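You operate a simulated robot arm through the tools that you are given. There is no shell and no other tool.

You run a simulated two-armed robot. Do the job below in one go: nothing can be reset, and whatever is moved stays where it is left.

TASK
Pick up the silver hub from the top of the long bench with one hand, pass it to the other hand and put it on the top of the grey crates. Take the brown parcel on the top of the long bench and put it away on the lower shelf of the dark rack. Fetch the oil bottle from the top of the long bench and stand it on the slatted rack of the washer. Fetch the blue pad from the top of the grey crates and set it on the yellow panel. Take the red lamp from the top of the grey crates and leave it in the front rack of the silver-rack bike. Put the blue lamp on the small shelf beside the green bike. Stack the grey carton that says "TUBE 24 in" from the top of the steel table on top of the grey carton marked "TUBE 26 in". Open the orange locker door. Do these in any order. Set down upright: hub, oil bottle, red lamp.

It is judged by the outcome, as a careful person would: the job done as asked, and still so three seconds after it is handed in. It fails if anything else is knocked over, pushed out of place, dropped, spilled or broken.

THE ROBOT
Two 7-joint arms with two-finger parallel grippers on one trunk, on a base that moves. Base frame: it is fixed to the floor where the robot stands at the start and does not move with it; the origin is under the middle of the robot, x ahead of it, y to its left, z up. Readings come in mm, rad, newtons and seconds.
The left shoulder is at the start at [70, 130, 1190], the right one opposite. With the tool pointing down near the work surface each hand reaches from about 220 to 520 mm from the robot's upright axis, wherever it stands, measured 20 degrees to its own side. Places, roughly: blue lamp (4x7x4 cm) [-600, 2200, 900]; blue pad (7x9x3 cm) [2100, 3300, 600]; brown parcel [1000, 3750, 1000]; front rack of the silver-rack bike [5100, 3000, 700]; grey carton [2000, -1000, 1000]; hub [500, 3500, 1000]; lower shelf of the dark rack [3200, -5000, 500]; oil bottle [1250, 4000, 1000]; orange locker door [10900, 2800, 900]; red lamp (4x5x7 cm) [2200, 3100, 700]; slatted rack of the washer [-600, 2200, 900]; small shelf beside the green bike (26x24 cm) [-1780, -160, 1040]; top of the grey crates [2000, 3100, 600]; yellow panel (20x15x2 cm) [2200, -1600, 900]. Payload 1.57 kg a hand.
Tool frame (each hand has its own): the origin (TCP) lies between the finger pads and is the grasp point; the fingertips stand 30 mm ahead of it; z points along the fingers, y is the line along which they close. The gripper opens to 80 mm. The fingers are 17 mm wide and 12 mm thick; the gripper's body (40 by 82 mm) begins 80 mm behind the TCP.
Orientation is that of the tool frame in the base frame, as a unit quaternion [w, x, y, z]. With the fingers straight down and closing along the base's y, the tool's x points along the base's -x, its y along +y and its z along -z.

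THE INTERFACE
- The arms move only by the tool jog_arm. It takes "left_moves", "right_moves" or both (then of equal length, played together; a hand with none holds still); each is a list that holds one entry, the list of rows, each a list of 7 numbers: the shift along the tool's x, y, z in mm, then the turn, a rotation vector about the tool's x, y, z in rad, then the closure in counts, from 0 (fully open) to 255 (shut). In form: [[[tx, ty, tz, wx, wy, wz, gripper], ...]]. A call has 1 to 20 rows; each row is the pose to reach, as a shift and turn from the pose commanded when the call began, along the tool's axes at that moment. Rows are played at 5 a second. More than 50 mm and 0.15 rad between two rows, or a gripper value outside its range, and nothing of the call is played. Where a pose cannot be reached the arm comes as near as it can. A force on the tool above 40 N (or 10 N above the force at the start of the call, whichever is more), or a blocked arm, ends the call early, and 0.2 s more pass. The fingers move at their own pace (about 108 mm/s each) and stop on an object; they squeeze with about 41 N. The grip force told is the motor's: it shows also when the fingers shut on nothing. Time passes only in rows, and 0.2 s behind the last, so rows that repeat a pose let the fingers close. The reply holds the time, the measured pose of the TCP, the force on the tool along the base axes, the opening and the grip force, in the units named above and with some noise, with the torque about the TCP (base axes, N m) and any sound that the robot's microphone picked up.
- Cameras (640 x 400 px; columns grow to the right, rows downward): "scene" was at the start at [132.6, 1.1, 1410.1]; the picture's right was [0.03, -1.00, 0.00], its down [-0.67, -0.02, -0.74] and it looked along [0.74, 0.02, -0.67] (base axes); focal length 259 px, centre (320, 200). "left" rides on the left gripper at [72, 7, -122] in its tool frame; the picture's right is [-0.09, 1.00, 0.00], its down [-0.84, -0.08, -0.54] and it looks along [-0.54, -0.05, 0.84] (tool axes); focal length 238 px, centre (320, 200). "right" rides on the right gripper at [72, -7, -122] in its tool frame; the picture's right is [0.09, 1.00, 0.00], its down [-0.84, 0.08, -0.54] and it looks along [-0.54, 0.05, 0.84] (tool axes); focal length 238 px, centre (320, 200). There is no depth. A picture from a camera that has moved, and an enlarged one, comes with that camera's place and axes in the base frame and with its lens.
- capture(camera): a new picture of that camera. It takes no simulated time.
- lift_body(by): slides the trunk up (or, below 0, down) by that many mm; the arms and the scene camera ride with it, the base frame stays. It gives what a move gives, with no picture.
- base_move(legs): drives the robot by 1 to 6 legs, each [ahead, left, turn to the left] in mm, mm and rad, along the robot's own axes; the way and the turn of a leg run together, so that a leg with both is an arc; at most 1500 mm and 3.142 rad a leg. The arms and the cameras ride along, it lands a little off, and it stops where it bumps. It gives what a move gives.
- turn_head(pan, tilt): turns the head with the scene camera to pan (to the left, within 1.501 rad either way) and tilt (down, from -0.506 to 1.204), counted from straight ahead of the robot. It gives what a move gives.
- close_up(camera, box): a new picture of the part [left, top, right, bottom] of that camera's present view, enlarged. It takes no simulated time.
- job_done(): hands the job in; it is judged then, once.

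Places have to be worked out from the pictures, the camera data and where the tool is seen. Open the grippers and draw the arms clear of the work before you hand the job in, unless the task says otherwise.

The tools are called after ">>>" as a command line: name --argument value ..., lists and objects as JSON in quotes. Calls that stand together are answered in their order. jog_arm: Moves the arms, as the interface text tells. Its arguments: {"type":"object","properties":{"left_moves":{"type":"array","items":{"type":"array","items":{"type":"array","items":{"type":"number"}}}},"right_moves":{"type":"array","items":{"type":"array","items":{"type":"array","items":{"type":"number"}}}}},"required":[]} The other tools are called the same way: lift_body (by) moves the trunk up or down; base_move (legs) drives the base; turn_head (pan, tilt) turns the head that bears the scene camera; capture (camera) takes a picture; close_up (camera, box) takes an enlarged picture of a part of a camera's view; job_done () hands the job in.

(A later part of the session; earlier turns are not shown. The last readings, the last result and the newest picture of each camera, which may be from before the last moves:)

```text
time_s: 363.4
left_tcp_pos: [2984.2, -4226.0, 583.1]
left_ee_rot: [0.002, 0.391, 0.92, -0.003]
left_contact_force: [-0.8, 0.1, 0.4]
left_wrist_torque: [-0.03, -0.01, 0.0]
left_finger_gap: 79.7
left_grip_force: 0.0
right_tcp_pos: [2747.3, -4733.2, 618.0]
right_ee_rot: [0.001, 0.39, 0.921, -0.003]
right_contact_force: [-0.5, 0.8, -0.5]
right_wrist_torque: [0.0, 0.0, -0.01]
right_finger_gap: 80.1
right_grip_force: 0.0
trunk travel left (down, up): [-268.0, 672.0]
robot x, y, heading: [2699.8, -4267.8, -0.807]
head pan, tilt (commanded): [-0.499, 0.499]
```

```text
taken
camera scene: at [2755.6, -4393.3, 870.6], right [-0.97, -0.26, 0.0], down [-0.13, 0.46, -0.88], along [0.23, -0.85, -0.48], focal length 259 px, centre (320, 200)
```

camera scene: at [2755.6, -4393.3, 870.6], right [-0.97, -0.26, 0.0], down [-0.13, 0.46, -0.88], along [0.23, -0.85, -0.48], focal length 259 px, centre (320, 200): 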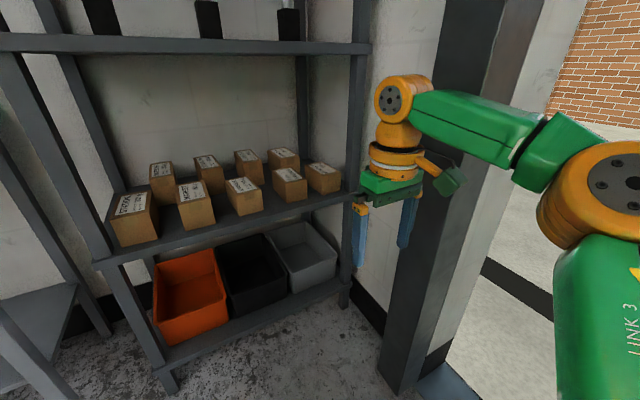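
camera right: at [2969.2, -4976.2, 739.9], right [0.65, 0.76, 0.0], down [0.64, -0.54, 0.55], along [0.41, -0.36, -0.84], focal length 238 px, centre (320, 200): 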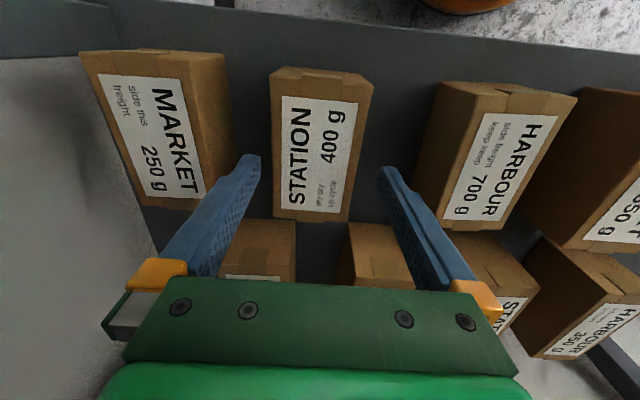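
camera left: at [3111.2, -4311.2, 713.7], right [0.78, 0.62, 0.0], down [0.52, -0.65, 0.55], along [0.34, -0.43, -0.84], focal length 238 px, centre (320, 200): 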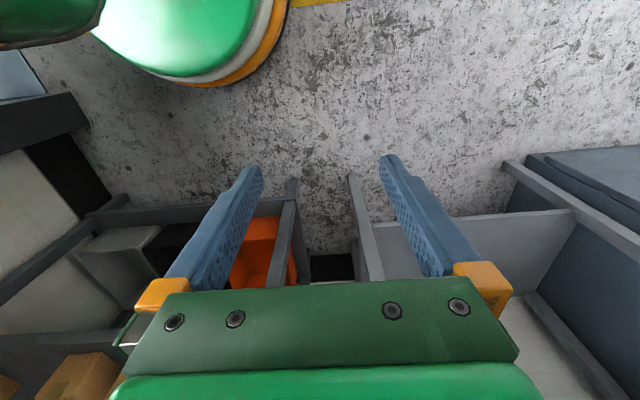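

The parcel sits neatly on the lower shelf. I raise the trunk and drive back to the left side of the steel table for the TUBE cartons.

>>> lift_body --by 300

>>> lift_body --by 260

>>> base_move --legs '[[0, 0, -1.567], [-884, -530, 0], [-884, -530, 0], [-884, -530, 0]]'

>>> turn_head --pan -0.5 --tilt 0.5

>>> capture --camera "scene"

```text
time_s: 366.4
left_tcp_pos: [2984.3, -4227.5, 881.6]
left_ee_rot: [0.003, 0.391, 0.92, -0.003]
left_contact_force: [0.4, -0.2, 0.7]
left_wrist_torque: [-0.01, -0.01, 0.01]
left_finger_gap: 80.3
left_grip_force: 0.1
right_tcp_pos: [2747.6, -4733.7, 918.6]
right_ee_rot: [0.001, 0.39, 0.921, -0.002]
right_contact_force: [-0.9, -0.2, -1.0]
right_wrist_torque: [-0.02, -0.01, 0.02]
right_finger_gap: 80.1
right_grip_force: 0.2
trunk travel left (down, up): [-568.0, 372.0]
robot x, y, heading: [2699.4, -4264.5, -0.803]
head pan, tilt (commanded): [-0.499, 0.499]
```

```text
time_s: 369.0
left_tcp_pos: [2984.5, -4226.4, 1143.1]
left_ee_rot: [0.003, 0.392, 0.92, -0.003]
left_contact_force: [-0.5, 0.2, 0.3]
left_wrist_torque: [0.01, 0.03, -0.02]
left_finger_gap: 79.9
left_grip_force: 0.1
right_tcp_pos: [2747.5, -4733.7, 1177.7]
right_ee_rot: [0.002, 0.39, 0.921, -0.003]
right_contact_force: [-1.4, -0.4, -0.1]
right_wrist_torque: [0.01, 0.01, 0.0]
right_finger_gap: 80.0
right_grip_force: 0.1
trunk travel left (down, up): [-828.0, 112.0]
robot x, y, heading: [2699.6, -4272.9, -0.805]
head pan, tilt (commanded): [-0.499, 0.499]
```

```text
time_s: 388.0
left_tcp_pos: [3547.0, -1560.0, 1141.4]
left_ee_rot: [-0.001, 0.928, 0.373, -0.004]
left_contact_force: [-0.3, -0.4, -0.1]
left_wrist_torque: [-0.03, -0.02, -0.04]
left_finger_gap: 79.8
left_grip_force: 0.1
right_tcp_pos: [3039.2, -1321.0, 1178.2]
right_ee_rot: [-0.001, 0.927, 0.375, -0.004]
right_contact_force: [0.1, 0.3, 0.2]
right_wrist_torque: [0.05, -0.01, 0.03]
right_finger_gap: 80.0
right_grip_force: 0.1
trunk travel left (down, up): [-828.0, 112.0]
robot x, y, heading: [3504.1, -1274.5, -2.38]
head pan, tilt (commanded): [-0.499, 0.499]
```

```text
time_s: 388.6
left_tcp_pos: [3545.3, -1559.5, 1143.2]
left_ee_rot: [-0.001, 0.928, 0.373, -0.003]
left_contact_force: [-0.4, -0.1, 0.1]
left_wrist_torque: [0.01, -0.02, 0.03]
left_finger_gap: 79.9
left_grip_force: 0.1
right_tcp_pos: [3038.5, -1321.4, 1178.0]
right_ee_rot: [-0.001, 0.927, 0.374, -0.003]
right_contact_force: [-0.5, -0.9, -0.8]
right_wrist_torque: [-0.04, 0.02, 0.01]
right_finger_gap: 80.2
right_grip_force: 0.1
trunk travel left (down, up): [-828.0, 112.0]
robot x, y, heading: [3504.4, -1271.2, -2.376]
head pan, tilt (commanded): [-0.499, 0.499]
```

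```text
taken
camera scene: at [3378.7, -1333.3, 1430.5], right [-0.26, 0.97, 0.0], down [0.46, 0.12, -0.88], along [-0.85, -0.23, -0.48], focal length 259 px, centre (320, 200)
```

scene: 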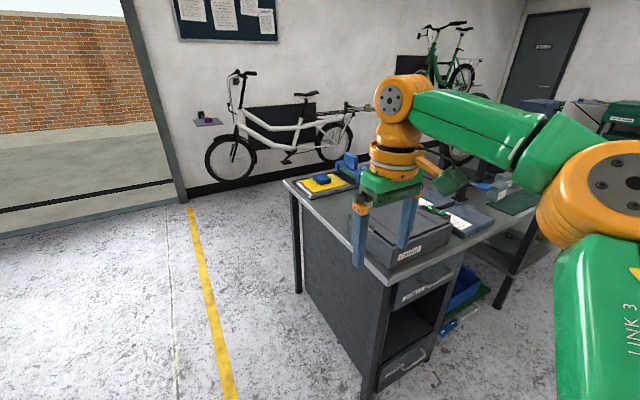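

Good position. I slide right along the table's left side to the cartons and look.

>>> base_move --legs '[[0, -1280, 0]]'

>>> turn_head --pan 0.0 --tilt 0.6

>>> capture --camera "scene"

>>> close_up --camera "scene" --box '[230, 150, 450, 290]'

```text
time_s: 395.1
left_tcp_pos: [2657.2, -632.4, 1142.3]
left_ee_rot: [-0.001, 0.927, 0.374, -0.004]
left_contact_force: [0.1, -0.8, 0.0]
left_wrist_torque: [-0.02, 0.03, 0.03]
left_finger_gap: 79.9
left_grip_force: 0.0
right_tcp_pos: [2151.4, -394.2, 1177.6]
right_ee_rot: [0.0, 0.927, 0.376, -0.003]
right_contact_force: [0.0, -0.6, 0.2]
right_wrist_torque: [0.0, -0.05, 0.04]
right_finger_gap: 79.8
right_grip_force: 0.1
trunk travel left (down, up): [-828.0, 112.0]
robot x, y, heading: [2615.0, -343.3, -2.378]
head pan, tilt (commanded): [-0.499, 0.499]
```

```text
time_s: 396.0
left_tcp_pos: [2657.9, -631.4, 1144.4]
left_ee_rot: [0.0, 0.927, 0.374, -0.004]
left_contact_force: [0.3, -0.4, 0.4]
left_wrist_torque: [0.01, -0.03, 0.0]
left_finger_gap: 80.1
left_grip_force: 0.1
right_tcp_pos: [2150.7, -393.6, 1178.4]
right_ee_rot: [0.0, 0.926, 0.376, -0.003]
right_contact_force: [-0.1, -0.2, 0.4]
right_wrist_torque: [0.0, 0.0, 0.03]
right_finger_gap: 80.0
right_grip_force: 0.1
trunk travel left (down, up): [-828.0, 112.0]
robot x, y, heading: [2618.4, -339.9, -2.377]
head pan, tilt (commanded): [0.0, 0.6]
```

```text
taken
camera scene: at [2514.6, -442.2, 1421.5], right [-0.69, 0.72, 0.0], down [0.41, 0.39, -0.83], along [-0.6, -0.57, -0.56], focal length 259 px, centre (320, 200)
```

scene: 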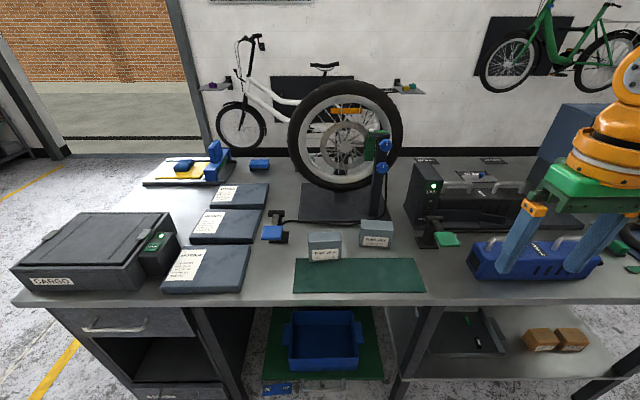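

```text
2.86 times, centred on (340, 220) of scene
camera zoom: at [2514.6, -442.2, 1421.5], right [-0.69, 0.72, 0.0], down [0.41, 0.39, -0.83], along [-0.6, -0.57, -0.56], focal length 740 px, centre (263, 143)
```

zoom: 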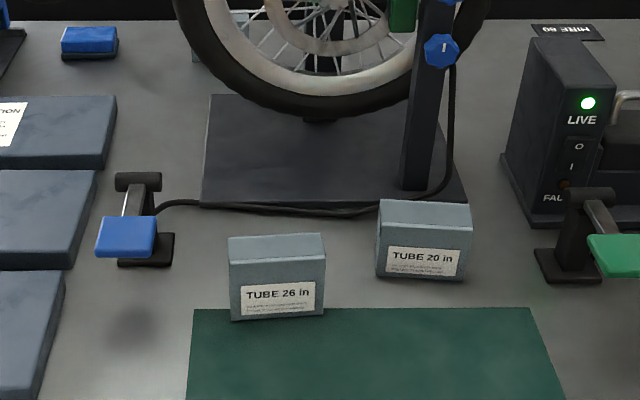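

The two cartons here read "TUBE 26 in" (near the mat) and "TUBE 20 in"; so "TUBE 24 in" must be the lone carton on the table's other side. I drive around the far end to the right side of the table.

>>> base_move --legs '[[0, 1150, 0], [900, 0, 0], [800, 0, 0], [0, 0, 3.14]]'

>>> turn_head --pan 0.6 --tilt 0.4

>>> capture --camera "scene"

```text
time_s: 417.6
left_tcp_pos: [2128.2, -2053.0, 1142.9]
left_ee_rot: [0.004, -0.381, 0.924, -0.001]
left_contact_force: [0.9, -0.4, -0.1]
left_wrist_torque: [-0.02, -0.01, -0.01]
left_finger_gap: 79.8
left_grip_force: 0.1
right_tcp_pos: [2637.9, -2282.0, 1177.5]
right_ee_rot: [0.002, -0.384, 0.923, -0.001]
right_contact_force: [0.3, 0.4, 0.3]
right_wrist_torque: [-0.03, 0.03, 0.01]
right_finger_gap: 79.9
right_grip_force: 0.0
trunk travel left (down, up): [-828.0, 112.0]
robot x, y, heading: [2176.5, -2337.3, 0.781]
head pan, tilt (commanded): [0.0, 0.6]
```

```text
time_s: 418.6
left_tcp_pos: [2128.7, -2052.6, 1143.1]
left_ee_rot: [0.004, -0.381, 0.925, 0.0]
left_contact_force: [-0.1, 0.0, -0.6]
left_wrist_torque: [-0.01, 0.0, 0.01]
left_finger_gap: 80.0
left_grip_force: 0.0
right_tcp_pos: [2639.0, -2281.9, 1177.9]
right_ee_rot: [0.003, -0.383, 0.924, -0.001]
right_contact_force: [0.5, 0.1, 0.5]
right_wrist_torque: [-0.01, -0.01, 0.02]
right_finger_gap: 80.0
right_grip_force: 0.0
trunk travel left (down, up): [-828.0, 112.0]
robot x, y, heading: [2177.1, -2337.3, 0.782]
head pan, tilt (commanded): [0.6, 0.4]
```

```text
taken
camera scene: at [2226.2, -2214.0, 1439.6], right [0.98, -0.19, 0.0], down [-0.07, -0.38, -0.92], along [0.17, 0.9, -0.39], focal length 259 px, centre (320, 200)
```

scene: 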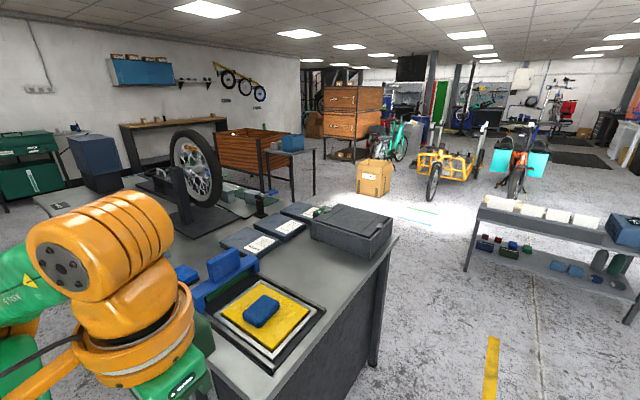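

Facing the table from its right side now. I slide left along it toward the lone carton.

>>> base_move --legs '[[0, 950, 0]]'

>>> turn_head --pan 0.1 --tilt 0.7

>>> capture --camera "scene"

>>> close_up --camera "scene" --box '[200, 120, 460, 300]'

```text
time_s: 423.4
left_tcp_pos: [1477.7, -1385.1, 1142.3]
left_ee_rot: [0.004, -0.376, 0.927, 0.0]
left_contact_force: [0.0, 0.5, 0.8]
left_wrist_torque: [-0.02, 0.03, -0.01]
left_finger_gap: 80.0
left_grip_force: 0.1
right_tcp_pos: [1983.9, -1618.7, 1177.9]
right_ee_rot: [0.003, -0.377, 0.926, 0.001]
right_contact_force: [-0.6, -0.6, -0.1]
right_wrist_torque: [-0.01, -0.01, -0.01]
right_finger_gap: 79.9
right_grip_force: 0.0
trunk travel left (down, up): [-828.0, 112.0]
robot x, y, heading: [1518.3, -1669.0, 0.767]
head pan, tilt (commanded): [0.6, 0.4]
```

```text
time_s: 424.4
left_tcp_pos: [1476.0, -1384.1, 1142.9]
left_ee_rot: [0.003, -0.376, 0.927, -0.001]
left_contact_force: [0.6, 0.8, 0.1]
left_wrist_torque: [-0.03, 0.03, 0.01]
left_finger_gap: 79.9
left_grip_force: 0.0
right_tcp_pos: [1984.2, -1617.3, 1178.8]
right_ee_rot: [0.003, -0.377, 0.926, -0.001]
right_contact_force: [-0.1, -0.1, -0.4]
right_wrist_torque: [0.02, -0.01, 0.01]
right_finger_gap: 80.1
right_grip_force: 0.0
trunk travel left (down, up): [-828.0, 112.0]
robot x, y, heading: [1516.7, -1667.0, 0.772]
head pan, tilt (commanded): [0.099, 0.7]
```

```text
taken
camera scene: at [1608.8, -1570.6, 1412.9], right [0.76, -0.65, 0.0], down [-0.42, -0.49, -0.77], along [0.49, 0.58, -0.64], focal length 259 px, centre (320, 200)
```

scene: 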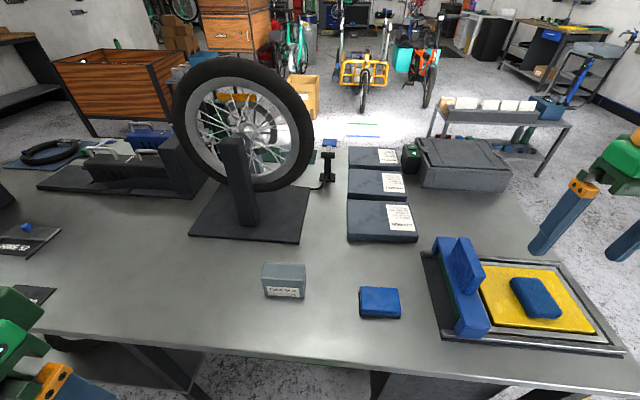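

```text
2.22 times, centred on (330, 210) of scene
camera zoom: at [1608.8, -1570.6, 1412.9], right [0.76, -0.65, 0.0], down [-0.42, -0.49, -0.77], along [0.49, 0.58, -0.64], focal length 575 px, centre (298, 178)
```

zoom: 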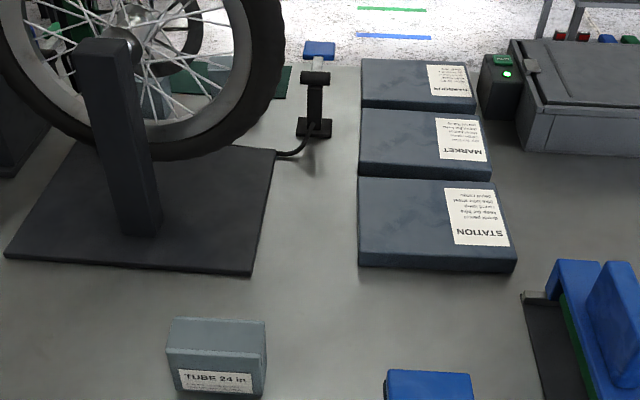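

The lone carton reads "TUBE 24 in". I move 70 mm closer and bring the left hand above it, turning it ~90° so the fingers close across its thin side.

>>> base_move --legs '[[70, 0, 0]]'

>>> jog_arm --left_moves '[[[-20.8, -10.4, 0, 0, 0, -0.1428, 0], [-41.6, -20.8, 0, 0, 0, -0.2856, 0], [-62.4, -31.2, 0, 0, 0, -0.4284, 0], [-83.2, -41.6, 0, 0, 0, -0.571, 0], [-104, -52, 0, 0, 0, -0.714, 0], [-124.8, -62.4, 0, 0, 0, -0.857, 0], [-145.6, -72.8, 0, 0, 0, -1.0, 0], [-166.4, -83.2, 0, 0, 0, -1.142, 0], [-187.2, -93.6, 0, 0, 0, -1.285, 0], [-208, -104, 0, 0, 0, -1.428, 0], [-225, -114, 0, 0, 0, -1.571, 0], [-225, -114, 0, 0, 0, -1.571, 0]]]'

>>> capture --camera "left"

>>> capture --camera "scene"

```text
time_s: 425.4
left_tcp_pos: [1522.7, -1340.5, 1143.7]
left_ee_rot: [0.008, -0.374, 0.927, 0.001]
left_contact_force: [-0.7, -0.4, -0.2]
left_wrist_torque: [0.05, -0.04, -0.02]
left_finger_gap: 80.1
left_grip_force: 0.0
right_tcp_pos: [2029.1, -1576.0, 1180.6]
right_ee_rot: [0.006, -0.377, 0.926, 0.001]
right_contact_force: [-0.8, -0.4, 0.3]
right_wrist_torque: [0.04, -0.03, 0.02]
right_finger_gap: 79.9
right_grip_force: 0.0
trunk travel left (down, up): [-828.0, 112.0]
robot x, y, heading: [1567.8, -1622.3, 0.769]
head pan, tilt (commanded): [0.099, 0.7]
```

```text
time_s: 428.0
left_tcp_pos: [1767.3, -1261.8, 1145.1]
left_ee_rot: [-0.003, 0.921, -0.39, 0.003]
left_contact_force: [-1.0, -0.9, 0.4]
left_wrist_torque: [-0.01, 0.01, 0.01]
left_finger_gap: 80.3
left_grip_force: 0.0
right_tcp_pos: [2033.6, -1570.6, 1177.8]
right_ee_rot: [0.003, -0.377, 0.926, -0.001]
right_contact_force: [-1.0, 0.1, 0.1]
right_wrist_torque: [0.01, 0.0, 0.01]
right_finger_gap: 80.1
right_grip_force: 0.1
trunk travel left (down, up): [-828.0, 112.0]
robot x, y, heading: [1569.1, -1623.9, 0.764]
head pan, tilt (commanded): [0.099, 0.7]
```

```text
taken
camera left: at [1812.7, -1318.2, 1266.9], right [-0.78, -0.63, -0.01], down [-0.53, 0.65, 0.54], along [-0.33, 0.42, -0.84], focal length 238 px, centre (320, 200)
```

left: 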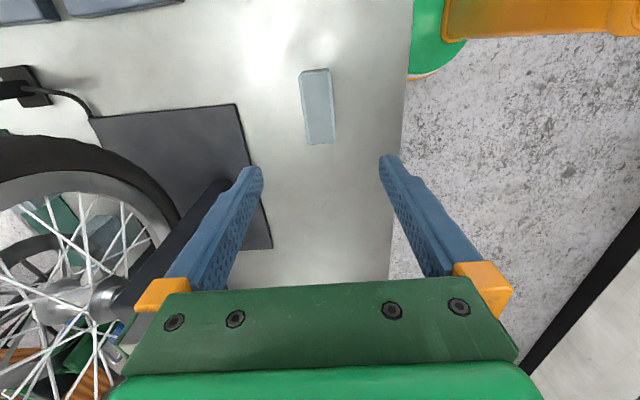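

```text
taken
camera scene: at [1658.9, -1522.8, 1412.8], right [0.76, -0.65, 0.0], down [-0.42, -0.49, -0.76], along [0.5, 0.58, -0.64], focal length 259 px, centre (320, 200)
```

scene: 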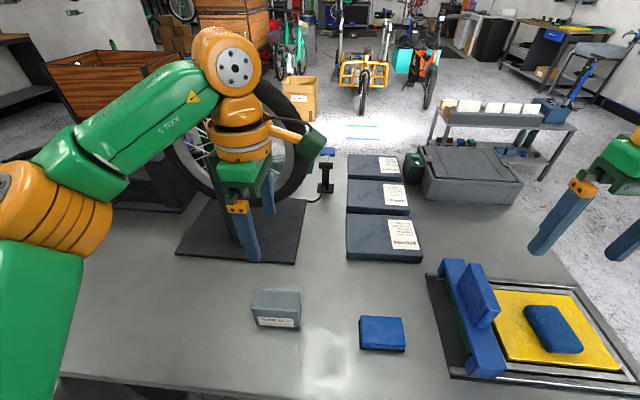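

The carton is just below-ahead of the left hand. I zoom to measure it.

>>> close_up --camera "left" --box '[250, 50, 390, 160]'

>>> close_up --camera "scene" --box '[220, 260, 360, 360]'

```text
3.64 times, centred on (320, 105) of left
camera zoom: at [1812.7, -1318.2, 1266.9], right [-0.78, -0.63, -0.01], down [-0.53, 0.65, 0.54], along [-0.33, 0.42, -0.84], focal length 867 px, centre (320, 546)
```

zoom: 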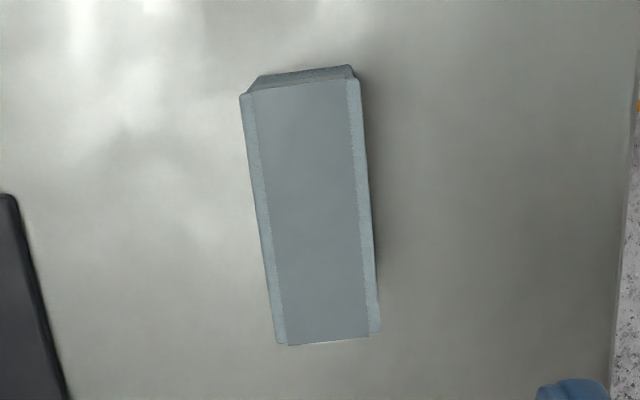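

```text
4.00 times, centred on (290, 310) of scene
camera zoom: at [1658.9, -1522.8, 1412.8], right [0.76, -0.65, 0.0], down [-0.42, -0.49, -0.76], along [0.5, 0.58, -0.64], focal length 1036 px, centre (440, -240)
```

zoom: 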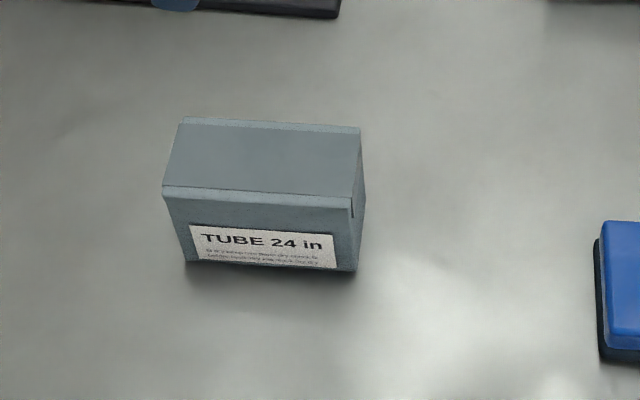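

The carton is 92×43×80 mm and lies directly under the hand, aligned. I descend to z≈905 and grip it.

>>> jog_arm --left_moves '[[[-1, -1, 45, 0, 0, 0, 0], [-2, -1, 90, 0, 0, 0, 0], [-2, -1, 135, 0, 0, 0, 0], [-2, -1, 180, 0, 0, 0, 0], [-2, -1, 215, 0, 0, 0, 0], [-2, -1, 240, 0, 0, 0, 0], [-2, -1, 240, 0, 0, 0, 0]]]'

>>> capture --camera "left"

```text
time_s: 429.6
left_tcp_pos: [1769.7, -1257.1, 904.6]
left_ee_rot: [-0.003, 0.921, -0.391, 0.003]
left_contact_force: [-0.1, -0.3, -0.6]
left_wrist_torque: [0.02, 0.0, -0.02]
left_finger_gap: 80.0
left_grip_force: 0.1
right_tcp_pos: [2035.0, -1571.7, 1178.9]
right_ee_rot: [0.003, -0.377, 0.926, 0.0]
right_contact_force: [-0.1, -0.2, 0.1]
right_wrist_torque: [-0.02, 0.02, -0.02]
right_finger_gap: 80.0
right_grip_force: 0.1
trunk travel left (down, up): [-828.0, 112.0]
robot x, y, heading: [1568.0, -1620.2, 0.766]
head pan, tilt (commanded): [0.099, 0.7]
```

```text
taken
camera left: at [1813.8, -1314.2, 1026.8], right [-0.78, -0.63, -0.01], down [-0.53, 0.65, 0.54], along [-0.33, 0.43, -0.84], focal length 238 px, centre (320, 200)
```

left: 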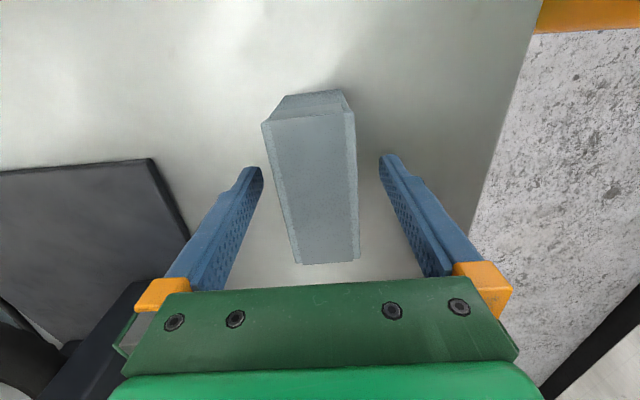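

The carton is centred between the fingers. I close and lift it.

>>> jog_arm --left_moves '[[[0, 0, 0, 0, 0, 0, 80], [0, 0, 0, 0, 0, 0, 255], [0, 0, 0, 0, 0, 0, 255], [0, 0, 0, 0, 0, 0, 255]]]'

>>> jog_arm --left_moves '[[[0, 0, -20, 0, 0, 0, 255], [0, 0, -65, 0, 0, 0, 255], [0, 0, -110, 0, 0, 0, 255], [0, 0, -155, 0, 0, 0, 255], [0, 0, -200, 0, 0, 0, 255], [0, 0, -240, 0, 0, 0, 255]]]'

>>> capture --camera "left"

>>> capture --camera "scene"

```text
time_s: 430.6
left_tcp_pos: [1769.3, -1256.9, 904.5]
left_ee_rot: [-0.003, 0.92, -0.391, 0.003]
left_contact_force: [0.0, 0.6, 0.0]
left_wrist_torque: [-0.01, 0.0, 0.05]
left_finger_gap: 44.9
left_grip_force: 41.1
right_tcp_pos: [2034.6, -1570.6, 1179.5]
right_ee_rot: [0.003, -0.377, 0.926, -0.001]
right_contact_force: [-0.3, 0.5, 0.6]
right_wrist_torque: [-0.01, 0.0, -0.04]
right_finger_gap: 80.2
right_grip_force: 0.0
trunk travel left (down, up): [-828.0, 112.0]
robot x, y, heading: [1569.7, -1620.9, 0.766]
head pan, tilt (commanded): [0.099, 0.7]
```

```text
time_s: 432.0
left_tcp_pos: [1768.7, -1256.4, 1145.1]
left_ee_rot: [-0.003, 0.921, -0.39, 0.003]
left_contact_force: [-0.1, -0.3, -2.7]
left_wrist_torque: [0.0, -0.01, -0.03]
left_finger_gap: 45.1
left_grip_force: 41.2
right_tcp_pos: [2034.7, -1570.8, 1177.8]
right_ee_rot: [0.003, -0.378, 0.926, 0.0]
right_contact_force: [0.0, 1.0, 0.3]
right_wrist_torque: [0.03, 0.03, 0.0]
right_finger_gap: 80.0
right_grip_force: 0.0
trunk travel left (down, up): [-828.0, 112.0]
robot x, y, heading: [1567.3, -1619.4, 0.766]
head pan, tilt (commanded): [0.099, 0.7]
```

```text
taken
camera left: at [1813.2, -1314.6, 1267.8], right [-0.78, -0.63, -0.01], down [-0.53, 0.65, 0.54], along [-0.33, 0.43, -0.84], focal length 238 px, centre (320, 200)
```

left: 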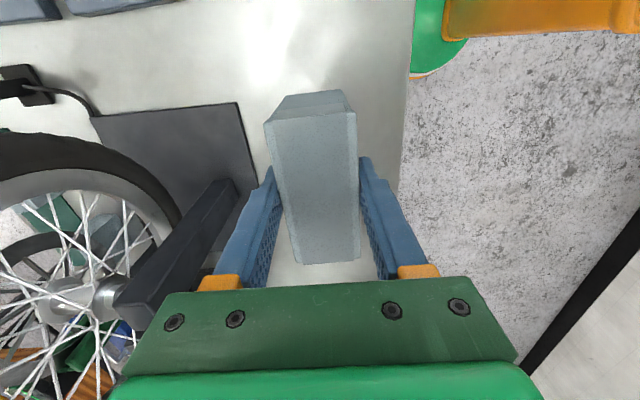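

```text
taken
camera scene: at [1659.1, -1523.6, 1412.8], right [0.76, -0.65, 0.0], down [-0.42, -0.49, -0.77], along [0.5, 0.58, -0.64], focal length 259 px, centre (320, 200)
```

scene: 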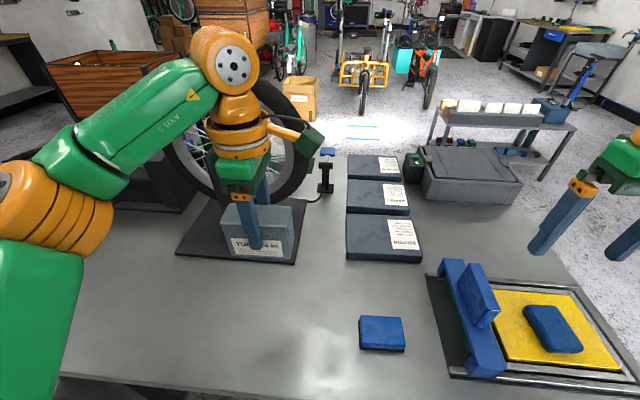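

Carton held (45 mm). I drive back around the far end of the table to its left side.

>>> base_move --legs '[[-60, 0, 0], [0, -950, 0], [0, 0, -3.142], [-850, 0, 0], [-840, 0, 0], [0, -1270, 0]]'

>>> turn_head --pan 0.2 --tilt 0.7

>>> capture --camera "scene"

>>> capture --camera "left"

```text
refused: -3.142 is not a number from -3.14159 to 3.14159
```

```text
time_s: 432.7
left_tcp_pos: [1768.8, -1256.5, 1143.7]
left_ee_rot: [-0.003, 0.921, -0.391, 0.003]
left_contact_force: [0.6, -0.2, -1.2]
left_wrist_torque: [0.02, -0.01, 0.0]
left_finger_gap: 44.4
left_grip_force: 41.0
right_tcp_pos: [2033.2, -1570.2, 1177.5]
right_ee_rot: [0.003, -0.377, 0.926, -0.001]
right_contact_force: [-0.2, 0.4, 0.2]
right_wrist_torque: [0.0, -0.02, 0.01]
right_finger_gap: 80.0
right_grip_force: 0.0
trunk travel left (down, up): [-828.0, 112.0]
robot x, y, heading: [1568.2, -1620.8, 0.768]
head pan, tilt (commanded): [0.201, 0.7]
```

```text
taken
camera scene: at [1652.5, -1517.5, 1412.8], right [0.82, -0.57, 0.0], down [-0.37, -0.53, -0.76], along [0.43, 0.63, -0.64], focal length 259 px, centre (320, 200)
```

scene: 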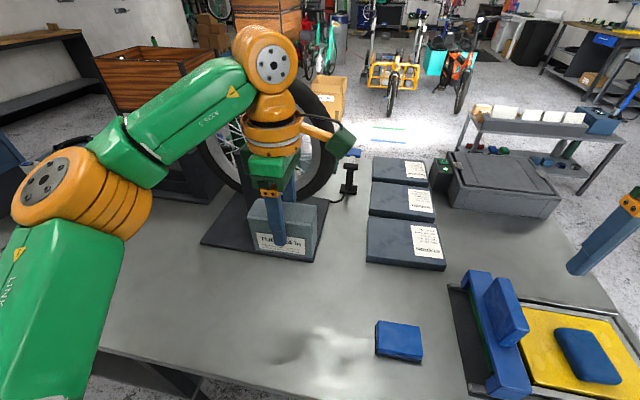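

```text
taken
camera left: at [1813.4, -1313.8, 1266.9], right [-0.78, -0.63, -0.01], down [-0.53, 0.65, 0.54], along [-0.33, 0.43, -0.84], focal length 238 px, centre (320, 200)
```

left: 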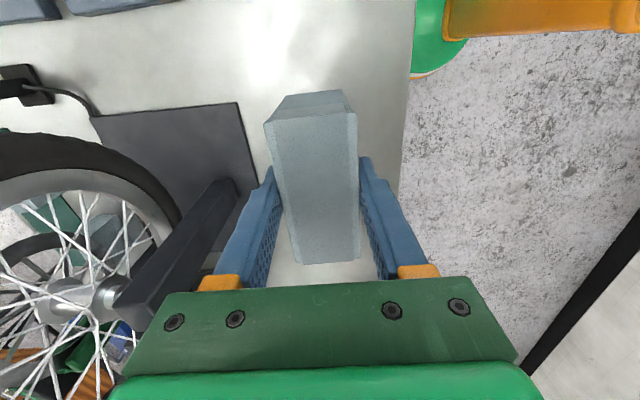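

The turn exceeded the allowed value by a hair and nothing moved. I repeat with a valid turn.

>>> base_move --legs '[[-60, 0, 0], [0, -950, 0], [0, 0, -3.14], [-850, 0, 0], [-840, 0, 0]]'

>>> turn_head --pan -0.2 --tilt 0.5

>>> capture --camera "scene"

```text
time_s: 453.9
left_tcp_pos: [3263.8, -1612.6, 1144.6]
left_ee_rot: [-0.002, 0.42, 0.907, -0.002]
left_contact_force: [-1.1, -0.6, 0.0]
left_wrist_torque: [0.02, 0.02, 0.01]
left_finger_gap: 44.6
left_grip_force: 40.9
right_tcp_pos: [3019.4, -1282.6, 1177.5]
right_ee_rot: [0.0, 0.938, 0.346, -0.002]
right_contact_force: [0.5, 0.7, 0.6]
right_wrist_torque: [0.0, 0.0, 0.02]
right_finger_gap: 79.7
right_grip_force: 0.0
trunk travel left (down, up): [-828.0, 112.0]
robot x, y, heading: [3488.3, -1263.2, -2.441]
head pan, tilt (commanded): [0.201, 0.7]
```

```text
time_s: 454.8
left_tcp_pos: [3264.3, -1612.2, 1144.6]
left_ee_rot: [-0.003, 0.42, 0.907, -0.003]
left_contact_force: [0.1, -0.3, -1.7]
left_wrist_torque: [0.01, -0.01, 0.0]
left_finger_gap: 44.4
left_grip_force: 41.5
right_tcp_pos: [3019.8, -1281.4, 1177.4]
right_ee_rot: [-0.001, 0.938, 0.346, -0.003]
right_contact_force: [0.7, -0.8, 0.0]
right_wrist_torque: [0.0, 0.0, 0.02]
right_finger_gap: 80.1
right_grip_force: 0.1
trunk travel left (down, up): [-828.0, 112.0]
robot x, y, heading: [3486.7, -1259.9, -2.44]
head pan, tilt (commanded): [-0.201, 0.499]
```

```text
taken
camera scene: at [3368.1, -1339.2, 1430.5], right [-0.48, 0.88, 0.0], down [0.42, 0.23, -0.88], along [-0.77, -0.42, -0.48], focal length 259 px, centre (320, 200)
```

scene: 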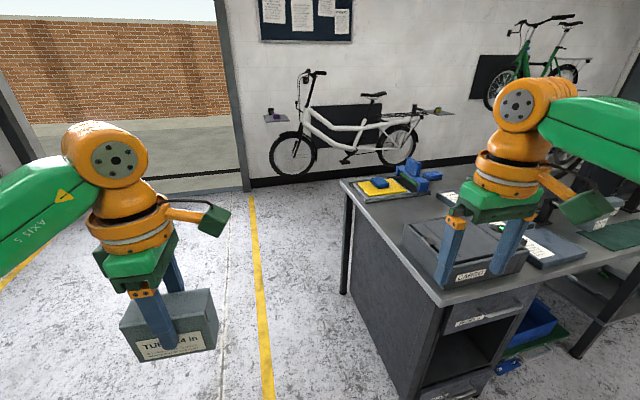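

I correct the heading and slide right to line up with the "TUBE 26 in" carton.

>>> base_move --legs '[[0, 0, 0.064], [0, -1395, 0]]'

>>> turn_head --pan 0.1 --tilt 0.7

>>> capture --camera "scene"

>>> close_up --camera "scene" --box '[180, 120, 420, 280]'

```text
time_s: 462.4
left_tcp_pos: [2298.9, -587.2, 1144.3]
left_ee_rot: [-0.002, 0.396, 0.918, -0.003]
left_contact_force: [-1.4, -0.1, -0.9]
left_wrist_torque: [-0.01, 0.03, -0.02]
left_finger_gap: 44.8
left_grip_force: 40.9
right_tcp_pos: [2037.8, -269.5, 1178.3]
right_ee_rot: [-0.001, 0.929, 0.371, -0.003]
right_contact_force: [0.3, -0.3, -0.5]
right_wrist_torque: [-0.01, -0.04, 0.01]
right_finger_gap: 80.0
right_grip_force: 0.2
trunk travel left (down, up): [-828.0, 112.0]
robot x, y, heading: [2504.6, -225.3, -2.387]
head pan, tilt (commanded): [-0.201, 0.499]
```

```text
time_s: 463.2
left_tcp_pos: [2300.1, -588.2, 1145.7]
left_ee_rot: [-0.003, 0.396, 0.918, -0.003]
left_contact_force: [-0.7, -0.1, -1.8]
left_wrist_torque: [0.0, -0.02, 0.01]
left_finger_gap: 44.5
left_grip_force: 41.6
right_tcp_pos: [2038.6, -269.5, 1178.3]
right_ee_rot: [0.0, 0.928, 0.372, -0.002]
right_contact_force: [0.4, 0.5, 0.3]
right_wrist_torque: [-0.04, 0.06, 0.04]
right_finger_gap: 80.0
right_grip_force: 0.2
trunk travel left (down, up): [-828.0, 112.0]
robot x, y, heading: [2503.5, -225.5, -2.389]
head pan, tilt (commanded): [0.099, 0.7]
```

```text
taken
camera scene: at [2410.2, -325.0, 1412.8], right [-0.75, 0.66, 0.0], down [0.42, 0.48, -0.76], along [-0.5, -0.58, -0.64], focal length 259 px, centre (320, 200)
```

scene: 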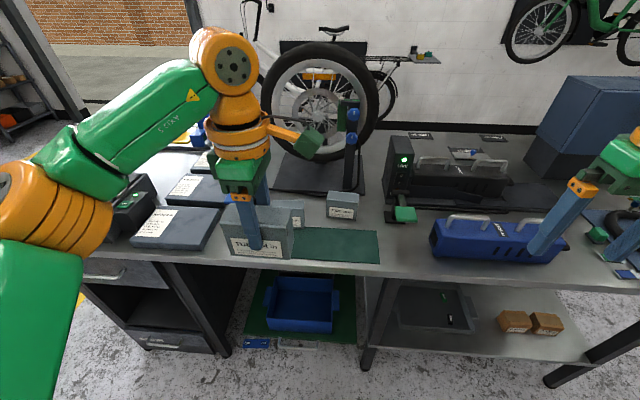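

```text
2.50 times, centred on (300, 200) of scene
camera zoom: at [2410.2, -325.0, 1412.8], right [-0.75, 0.66, 0.0], down [0.42, 0.48, -0.76], along [-0.5, -0.58, -0.64], focal length 647 px, centre (370, 200)
```

zoom: 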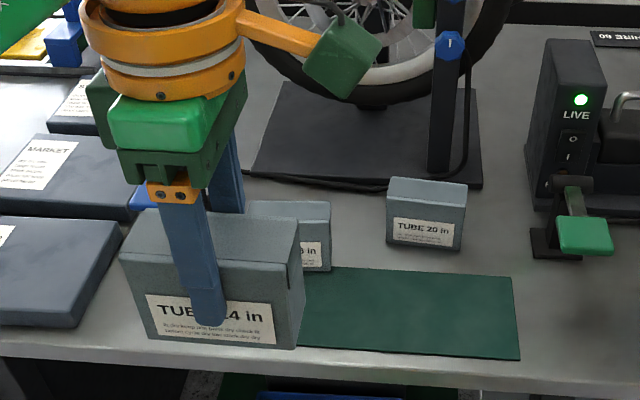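

TUBE 26 is at about (2115,-807), top z≈925. I move the base 250 mm closer, then use the left camera to align.

>>> base_move --legs '[[250, 0, 0]]'

>>> capture --camera "left"

>>> turn_head --pan 0.2 --tilt 0.8

>>> capture --camera "scene"

>>> capture --camera "right"

```text
time_s: 465.0
left_tcp_pos: [2120.9, -753.9, 1146.4]
left_ee_rot: [-0.003, 0.398, 0.917, -0.003]
left_contact_force: [0.2, 0.4, -0.9]
left_wrist_torque: [-0.02, 0.02, 0.0]
left_finger_gap: 44.5
left_grip_force: 40.8
right_tcp_pos: [1860.4, -434.7, 1178.5]
right_ee_rot: [-0.001, 0.93, 0.369, -0.004]
right_contact_force: [0.6, -0.4, 0.0]
right_wrist_torque: [-0.03, 0.03, -0.05]
right_finger_gap: 79.9
right_grip_force: 0.1
trunk travel left (down, up): [-828.0, 112.0]
robot x, y, heading: [2322.1, -396.5, -2.393]
head pan, tilt (commanded): [0.099, 0.7]
```

```text
taken
camera left: at [2077.1, -695.9, 1268.0], right [0.79, 0.61, -0.01], down [0.52, -0.66, 0.54], along [0.32, -0.43, -0.84], focal length 238 px, centre (320, 200)
```

left: 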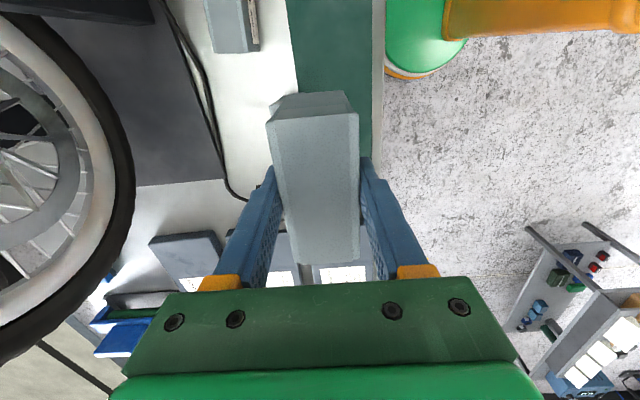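

```text
time_s: 465.6
left_tcp_pos: [2118.0, -754.8, 1145.3]
left_ee_rot: [-0.003, 0.399, 0.917, -0.003]
left_contact_force: [0.3, -0.7, -1.1]
left_wrist_torque: [0.03, -0.03, -0.02]
left_finger_gap: 44.8
left_grip_force: 41.3
right_tcp_pos: [1858.3, -435.8, 1177.5]
right_ee_rot: [-0.001, 0.929, 0.369, -0.003]
right_contact_force: [-0.4, 0.8, -1.0]
right_wrist_torque: [0.01, 0.01, -0.03]
right_finger_gap: 79.8
right_grip_force: 0.1
trunk travel left (down, up): [-828.0, 112.0]
robot x, y, heading: [2324.0, -392.2, -2.396]
head pan, tilt (commanded): [0.201, 0.799]
```

```text
taken
camera scene: at [2239.3, -494.7, 1404.6], right [-0.81, 0.58, 0.0], down [0.42, 0.58, -0.7], along [-0.41, -0.57, -0.72], focal length 259 px, centre (320, 200)
```

scene: 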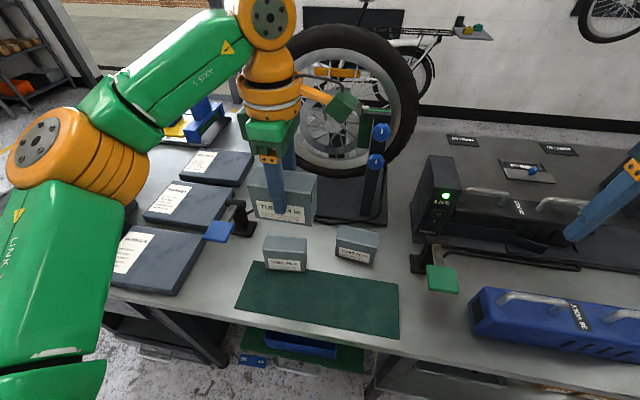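

```text
taken
camera right: at [1906.6, -381.9, 1299.9], right [0.75, -0.66, 0.0], down [-0.55, -0.63, 0.55], along [-0.36, -0.41, -0.84], focal length 238 px, centre (320, 200)
```

right: 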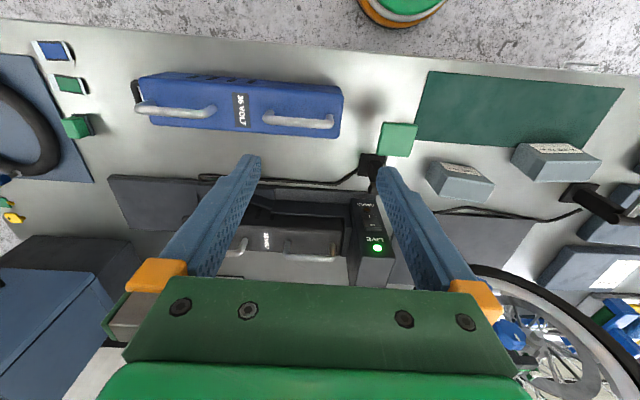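

I zoom on TUBE 26 to fix its exact position and orientation.

>>> close_up --camera "scene" --box '[230, 150, 400, 290]'

>>> close_up --camera "right" --box '[380, 110, 640, 260]'

```text
2.86 times, centred on (315, 220) of scene
camera zoom: at [2239.3, -494.7, 1404.6], right [-0.81, 0.58, 0.0], down [0.42, 0.58, -0.7], along [-0.41, -0.57, -0.72], focal length 740 px, centre (334, 143)
```

zoom: 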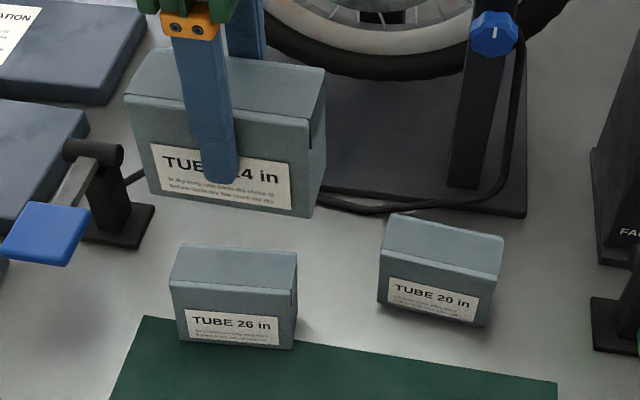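

```text
2.46 times, centred on (510, 185) of right
camera zoom: at [1906.6, -381.9, 1299.9], right [0.75, -0.66, 0.0], down [-0.55, -0.63, 0.55], along [-0.36, -0.41, -0.84], focal length 587 px, centre (-148, 237)
```

zoom: 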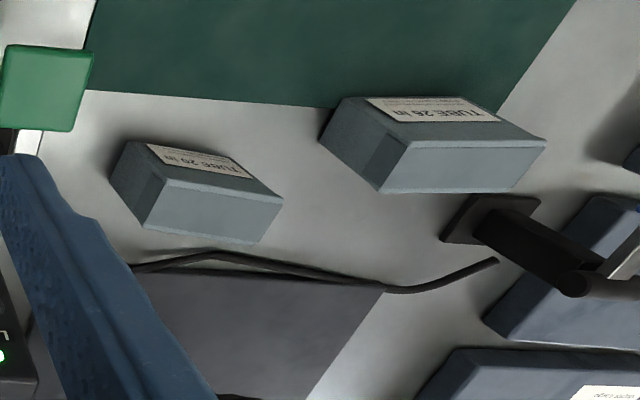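

The held carton must move (-9,-52) mm and turn about 4°. I do so while lowering to ~20 mm above TUBE 26.

>>> jog_arm --left_moves '[[[-16, -21, 0, 0, 0, -0.036, 255], [-32, -41.7, 15, 0, 0, -0.072, 255], [-32, -41.7, 60, 0, 0, -0.072, 255], [-32, -41.7, 105, 0, 0, -0.072, 255], [-32, -41.7, 138, 0, 0, -0.072, 255], [-32, -41.7, 138, 0, 0, -0.072, 255]]]'

>>> close_up --camera "scene" --box '[210, 150, 370, 290]'

>>> capture --camera "left"

>>> close_up --camera "right" --box '[380, 80, 640, 260]'

```text
time_s: 467.0
left_tcp_pos: [2108.2, -806.2, 1005.4]
left_ee_rot: [-0.003, 0.364, 0.931, -0.002]
left_contact_force: [-0.3, -0.4, -0.6]
left_wrist_torque: [0.02, 0.05, -0.02]
left_finger_gap: 44.5
left_grip_force: 41.1
right_tcp_pos: [1856.9, -436.0, 1177.5]
right_ee_rot: [0.0, 0.929, 0.37, -0.003]
right_contact_force: [1.2, -0.5, 0.1]
right_wrist_torque: [-0.01, 0.0, 0.01]
right_finger_gap: 80.0
right_grip_force: 0.0
trunk travel left (down, up): [-828.0, 112.0]
robot x, y, heading: [2322.2, -396.2, -2.397]
head pan, tilt (commanded): [0.201, 0.799]
```

```text
2.86 times, centred on (290, 220) of scene
camera zoom: at [2238.7, -495.0, 1404.5], right [-0.81, 0.58, 0.0], down [0.42, 0.58, -0.7], along [-0.41, -0.57, -0.72], focal length 740 px, centre (406, 143)
```

zoom: 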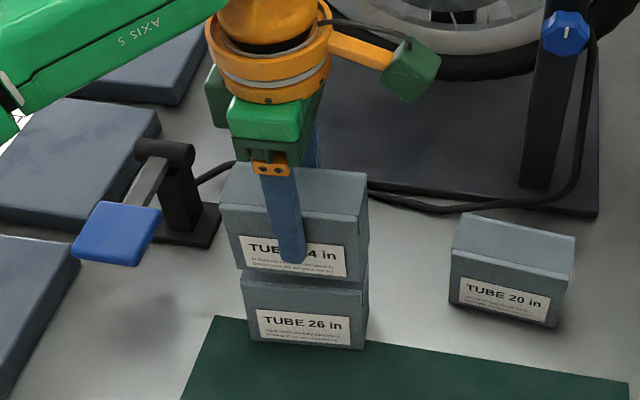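

```text
taken
camera left: at [2060.7, -752.8, 1127.9], right [0.74, 0.67, -0.01], down [0.56, -0.62, 0.54], along [0.36, -0.41, -0.84], focal length 238 px, centre (320, 200)
```

left: 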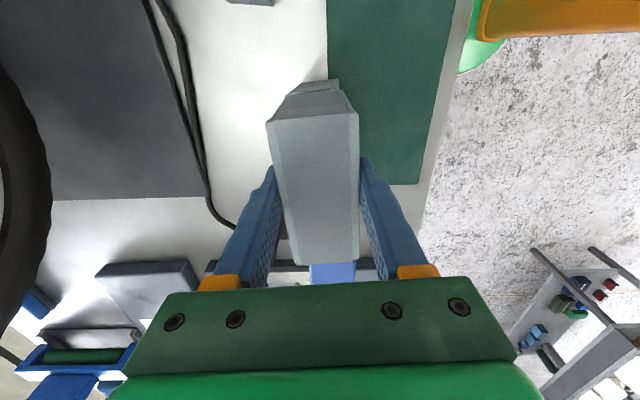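

```text
2.22 times, centred on (510, 170) of right
camera zoom: at [1906.0, -382.1, 1299.7], right [0.75, -0.66, 0.0], down [-0.55, -0.63, 0.55], along [-0.36, -0.41, -0.84], focal length 530 px, centre (-102, 267)
```

zoom: 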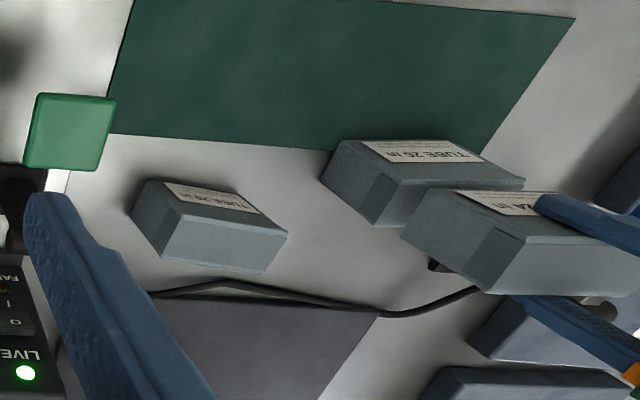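

Alignment over TUBE 26 is within ~2 mm. I lower the last 20 mm in small steps.

>>> jog_arm --left_moves '[[[0, 0, 5, 0, 0, 0, 255], [0, 0, 10, 0, 0, 0, 255], [0, 0, 14, 0, 0, 0, 255], [0, 0, 14, 0, 0, 0, 255]]]'

>>> jog_arm --left_moves '[[[0, 0, 2, 0, 0, 0, 255], [0, 0, 4, 0, 0, 0, 255], [0, 0, 4, 0, 0, 0, 255]]]'

>>> jog_arm --left_moves '[[[0, 0, 1.5, 0, 0, 0, 255], [0, 0, 3, 0, 0, 0, 255], [0, 0, 3, 0, 0, 0, 255]]]'

```text
time_s: 468.0
left_tcp_pos: [2107.2, -808.1, 992.2]
left_ee_rot: [-0.002, 0.365, 0.931, -0.003]
left_contact_force: [1.0, -0.7, -1.9]
left_wrist_torque: [0.01, 0.0, -0.03]
left_finger_gap: 44.6
left_grip_force: 41.3
right_tcp_pos: [1857.3, -436.3, 1177.1]
right_ee_rot: [-0.001, 0.93, 0.368, -0.003]
right_contact_force: [-0.3, -0.6, -0.5]
right_wrist_torque: [-0.01, 0.02, 0.01]
right_finger_gap: 79.9
right_grip_force: 0.2
trunk travel left (down, up): [-828.0, 112.0]
robot x, y, heading: [2323.2, -393.7, -2.395]
head pan, tilt (commanded): [0.201, 0.799]
```

```text
time_s: 468.8
left_tcp_pos: [2108.9, -807.8, 989.1]
left_ee_rot: [-0.003, 0.365, 0.931, -0.003]
left_contact_force: [0.3, 0.7, -1.5]
left_wrist_torque: [0.02, -0.03, 0.0]
left_finger_gap: 44.5
left_grip_force: 40.8
right_tcp_pos: [1858.1, -437.1, 1177.1]
right_ee_rot: [-0.001, 0.929, 0.369, -0.004]
right_contact_force: [-0.3, 1.5, 0.2]
right_wrist_torque: [0.03, -0.02, -0.01]
right_finger_gap: 80.0
right_grip_force: 0.0
trunk travel left (down, up): [-828.0, 112.0]
robot x, y, heading: [2322.6, -396.0, -2.394]
head pan, tilt (commanded): [0.201, 0.799]
```

```text
time_s: 469.6
left_tcp_pos: [2108.9, -807.3, 986.3]
left_ee_rot: [-0.002, 0.365, 0.931, -0.002]
left_contact_force: [-0.3, -0.1, -2.2]
left_wrist_torque: [-0.02, 0.0, 0.0]
left_finger_gap: 44.8
left_grip_force: 41.2
right_tcp_pos: [1858.1, -436.2, 1177.7]
right_ee_rot: [0.0, 0.93, 0.369, -0.003]
right_contact_force: [-1.0, 0.1, 0.1]
right_wrist_torque: [0.0, -0.01, 0.01]
right_finger_gap: 80.1
right_grip_force: 0.1
trunk travel left (down, up): [-828.0, 112.0]
robot x, y, heading: [2320.3, -390.7, -2.395]
head pan, tilt (commanded): [0.201, 0.799]
```

>>> jog_arm --left_moves '[[[0, 0, 1.5, 0, 0, 0, 255], [0, 0, 3, 0, 0, 0, 255], [0, 0, 3, 0, 0, 0, 255]]]'

>>> jog_arm --left_moves '[[[0, 0, 1.5, 0, 0, 0, 255], [0, 0, 3, 0, 0, 0, 255], [0, 0, 3, 0, 0, 0, 255]]]'

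>>> close_up --camera "scene" --box '[210, 150, 370, 290]'

```text
time_s: 470.4
left_tcp_pos: [2109.7, -806.9, 983.9]
left_ee_rot: [-0.004, 0.365, 0.931, -0.004]
left_contact_force: [2.3, -0.1, 8.9]
left_wrist_torque: [-0.2, -0.73, 0.02]
left_finger_gap: 44.6
left_grip_force: 40.7
right_tcp_pos: [1858.9, -434.0, 1179.9]
right_ee_rot: [-0.001, 0.929, 0.369, -0.004]
right_contact_force: [0.0, 0.7, -0.6]
right_wrist_torque: [-0.03, 0.04, 0.01]
right_finger_gap: 79.9
right_grip_force: 0.0
trunk travel left (down, up): [-828.0, 112.0]
robot x, y, heading: [2328.0, -390.9, -2.397]
head pan, tilt (commanded): [0.201, 0.799]
```

```text
time_s: 471.2
left_tcp_pos: [2112.3, -803.4, 983.8]
left_ee_rot: [-0.004, 0.365, 0.931, -0.006]
left_contact_force: [6.5, 1.0, 20.1]
left_wrist_torque: [0.11, -0.96, 0.01]
left_finger_gap: 44.7
left_grip_force: 41.2
right_tcp_pos: [1861.6, -430.9, 1180.6]
right_ee_rot: [0.001, 0.929, 0.369, -0.005]
right_contact_force: [0.1, -0.2, -0.2]
right_wrist_torque: [0.0, 0.0, -0.02]
right_finger_gap: 79.8
right_grip_force: 0.0
trunk travel left (down, up): [-828.0, 112.0]
robot x, y, heading: [2325.5, -392.7, -2.391]
head pan, tilt (commanded): [0.201, 0.799]
```

```text
2.86 times, centred on (290, 220) of scene
camera zoom: at [2244.0, -489.4, 1405.4], right [-0.81, 0.58, 0.0], down [0.41, 0.58, -0.7], along [-0.41, -0.57, -0.71], focal length 740 px, centre (406, 143)
```

zoom: 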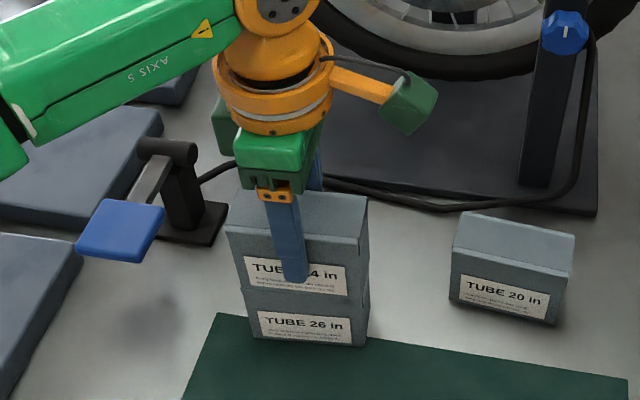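

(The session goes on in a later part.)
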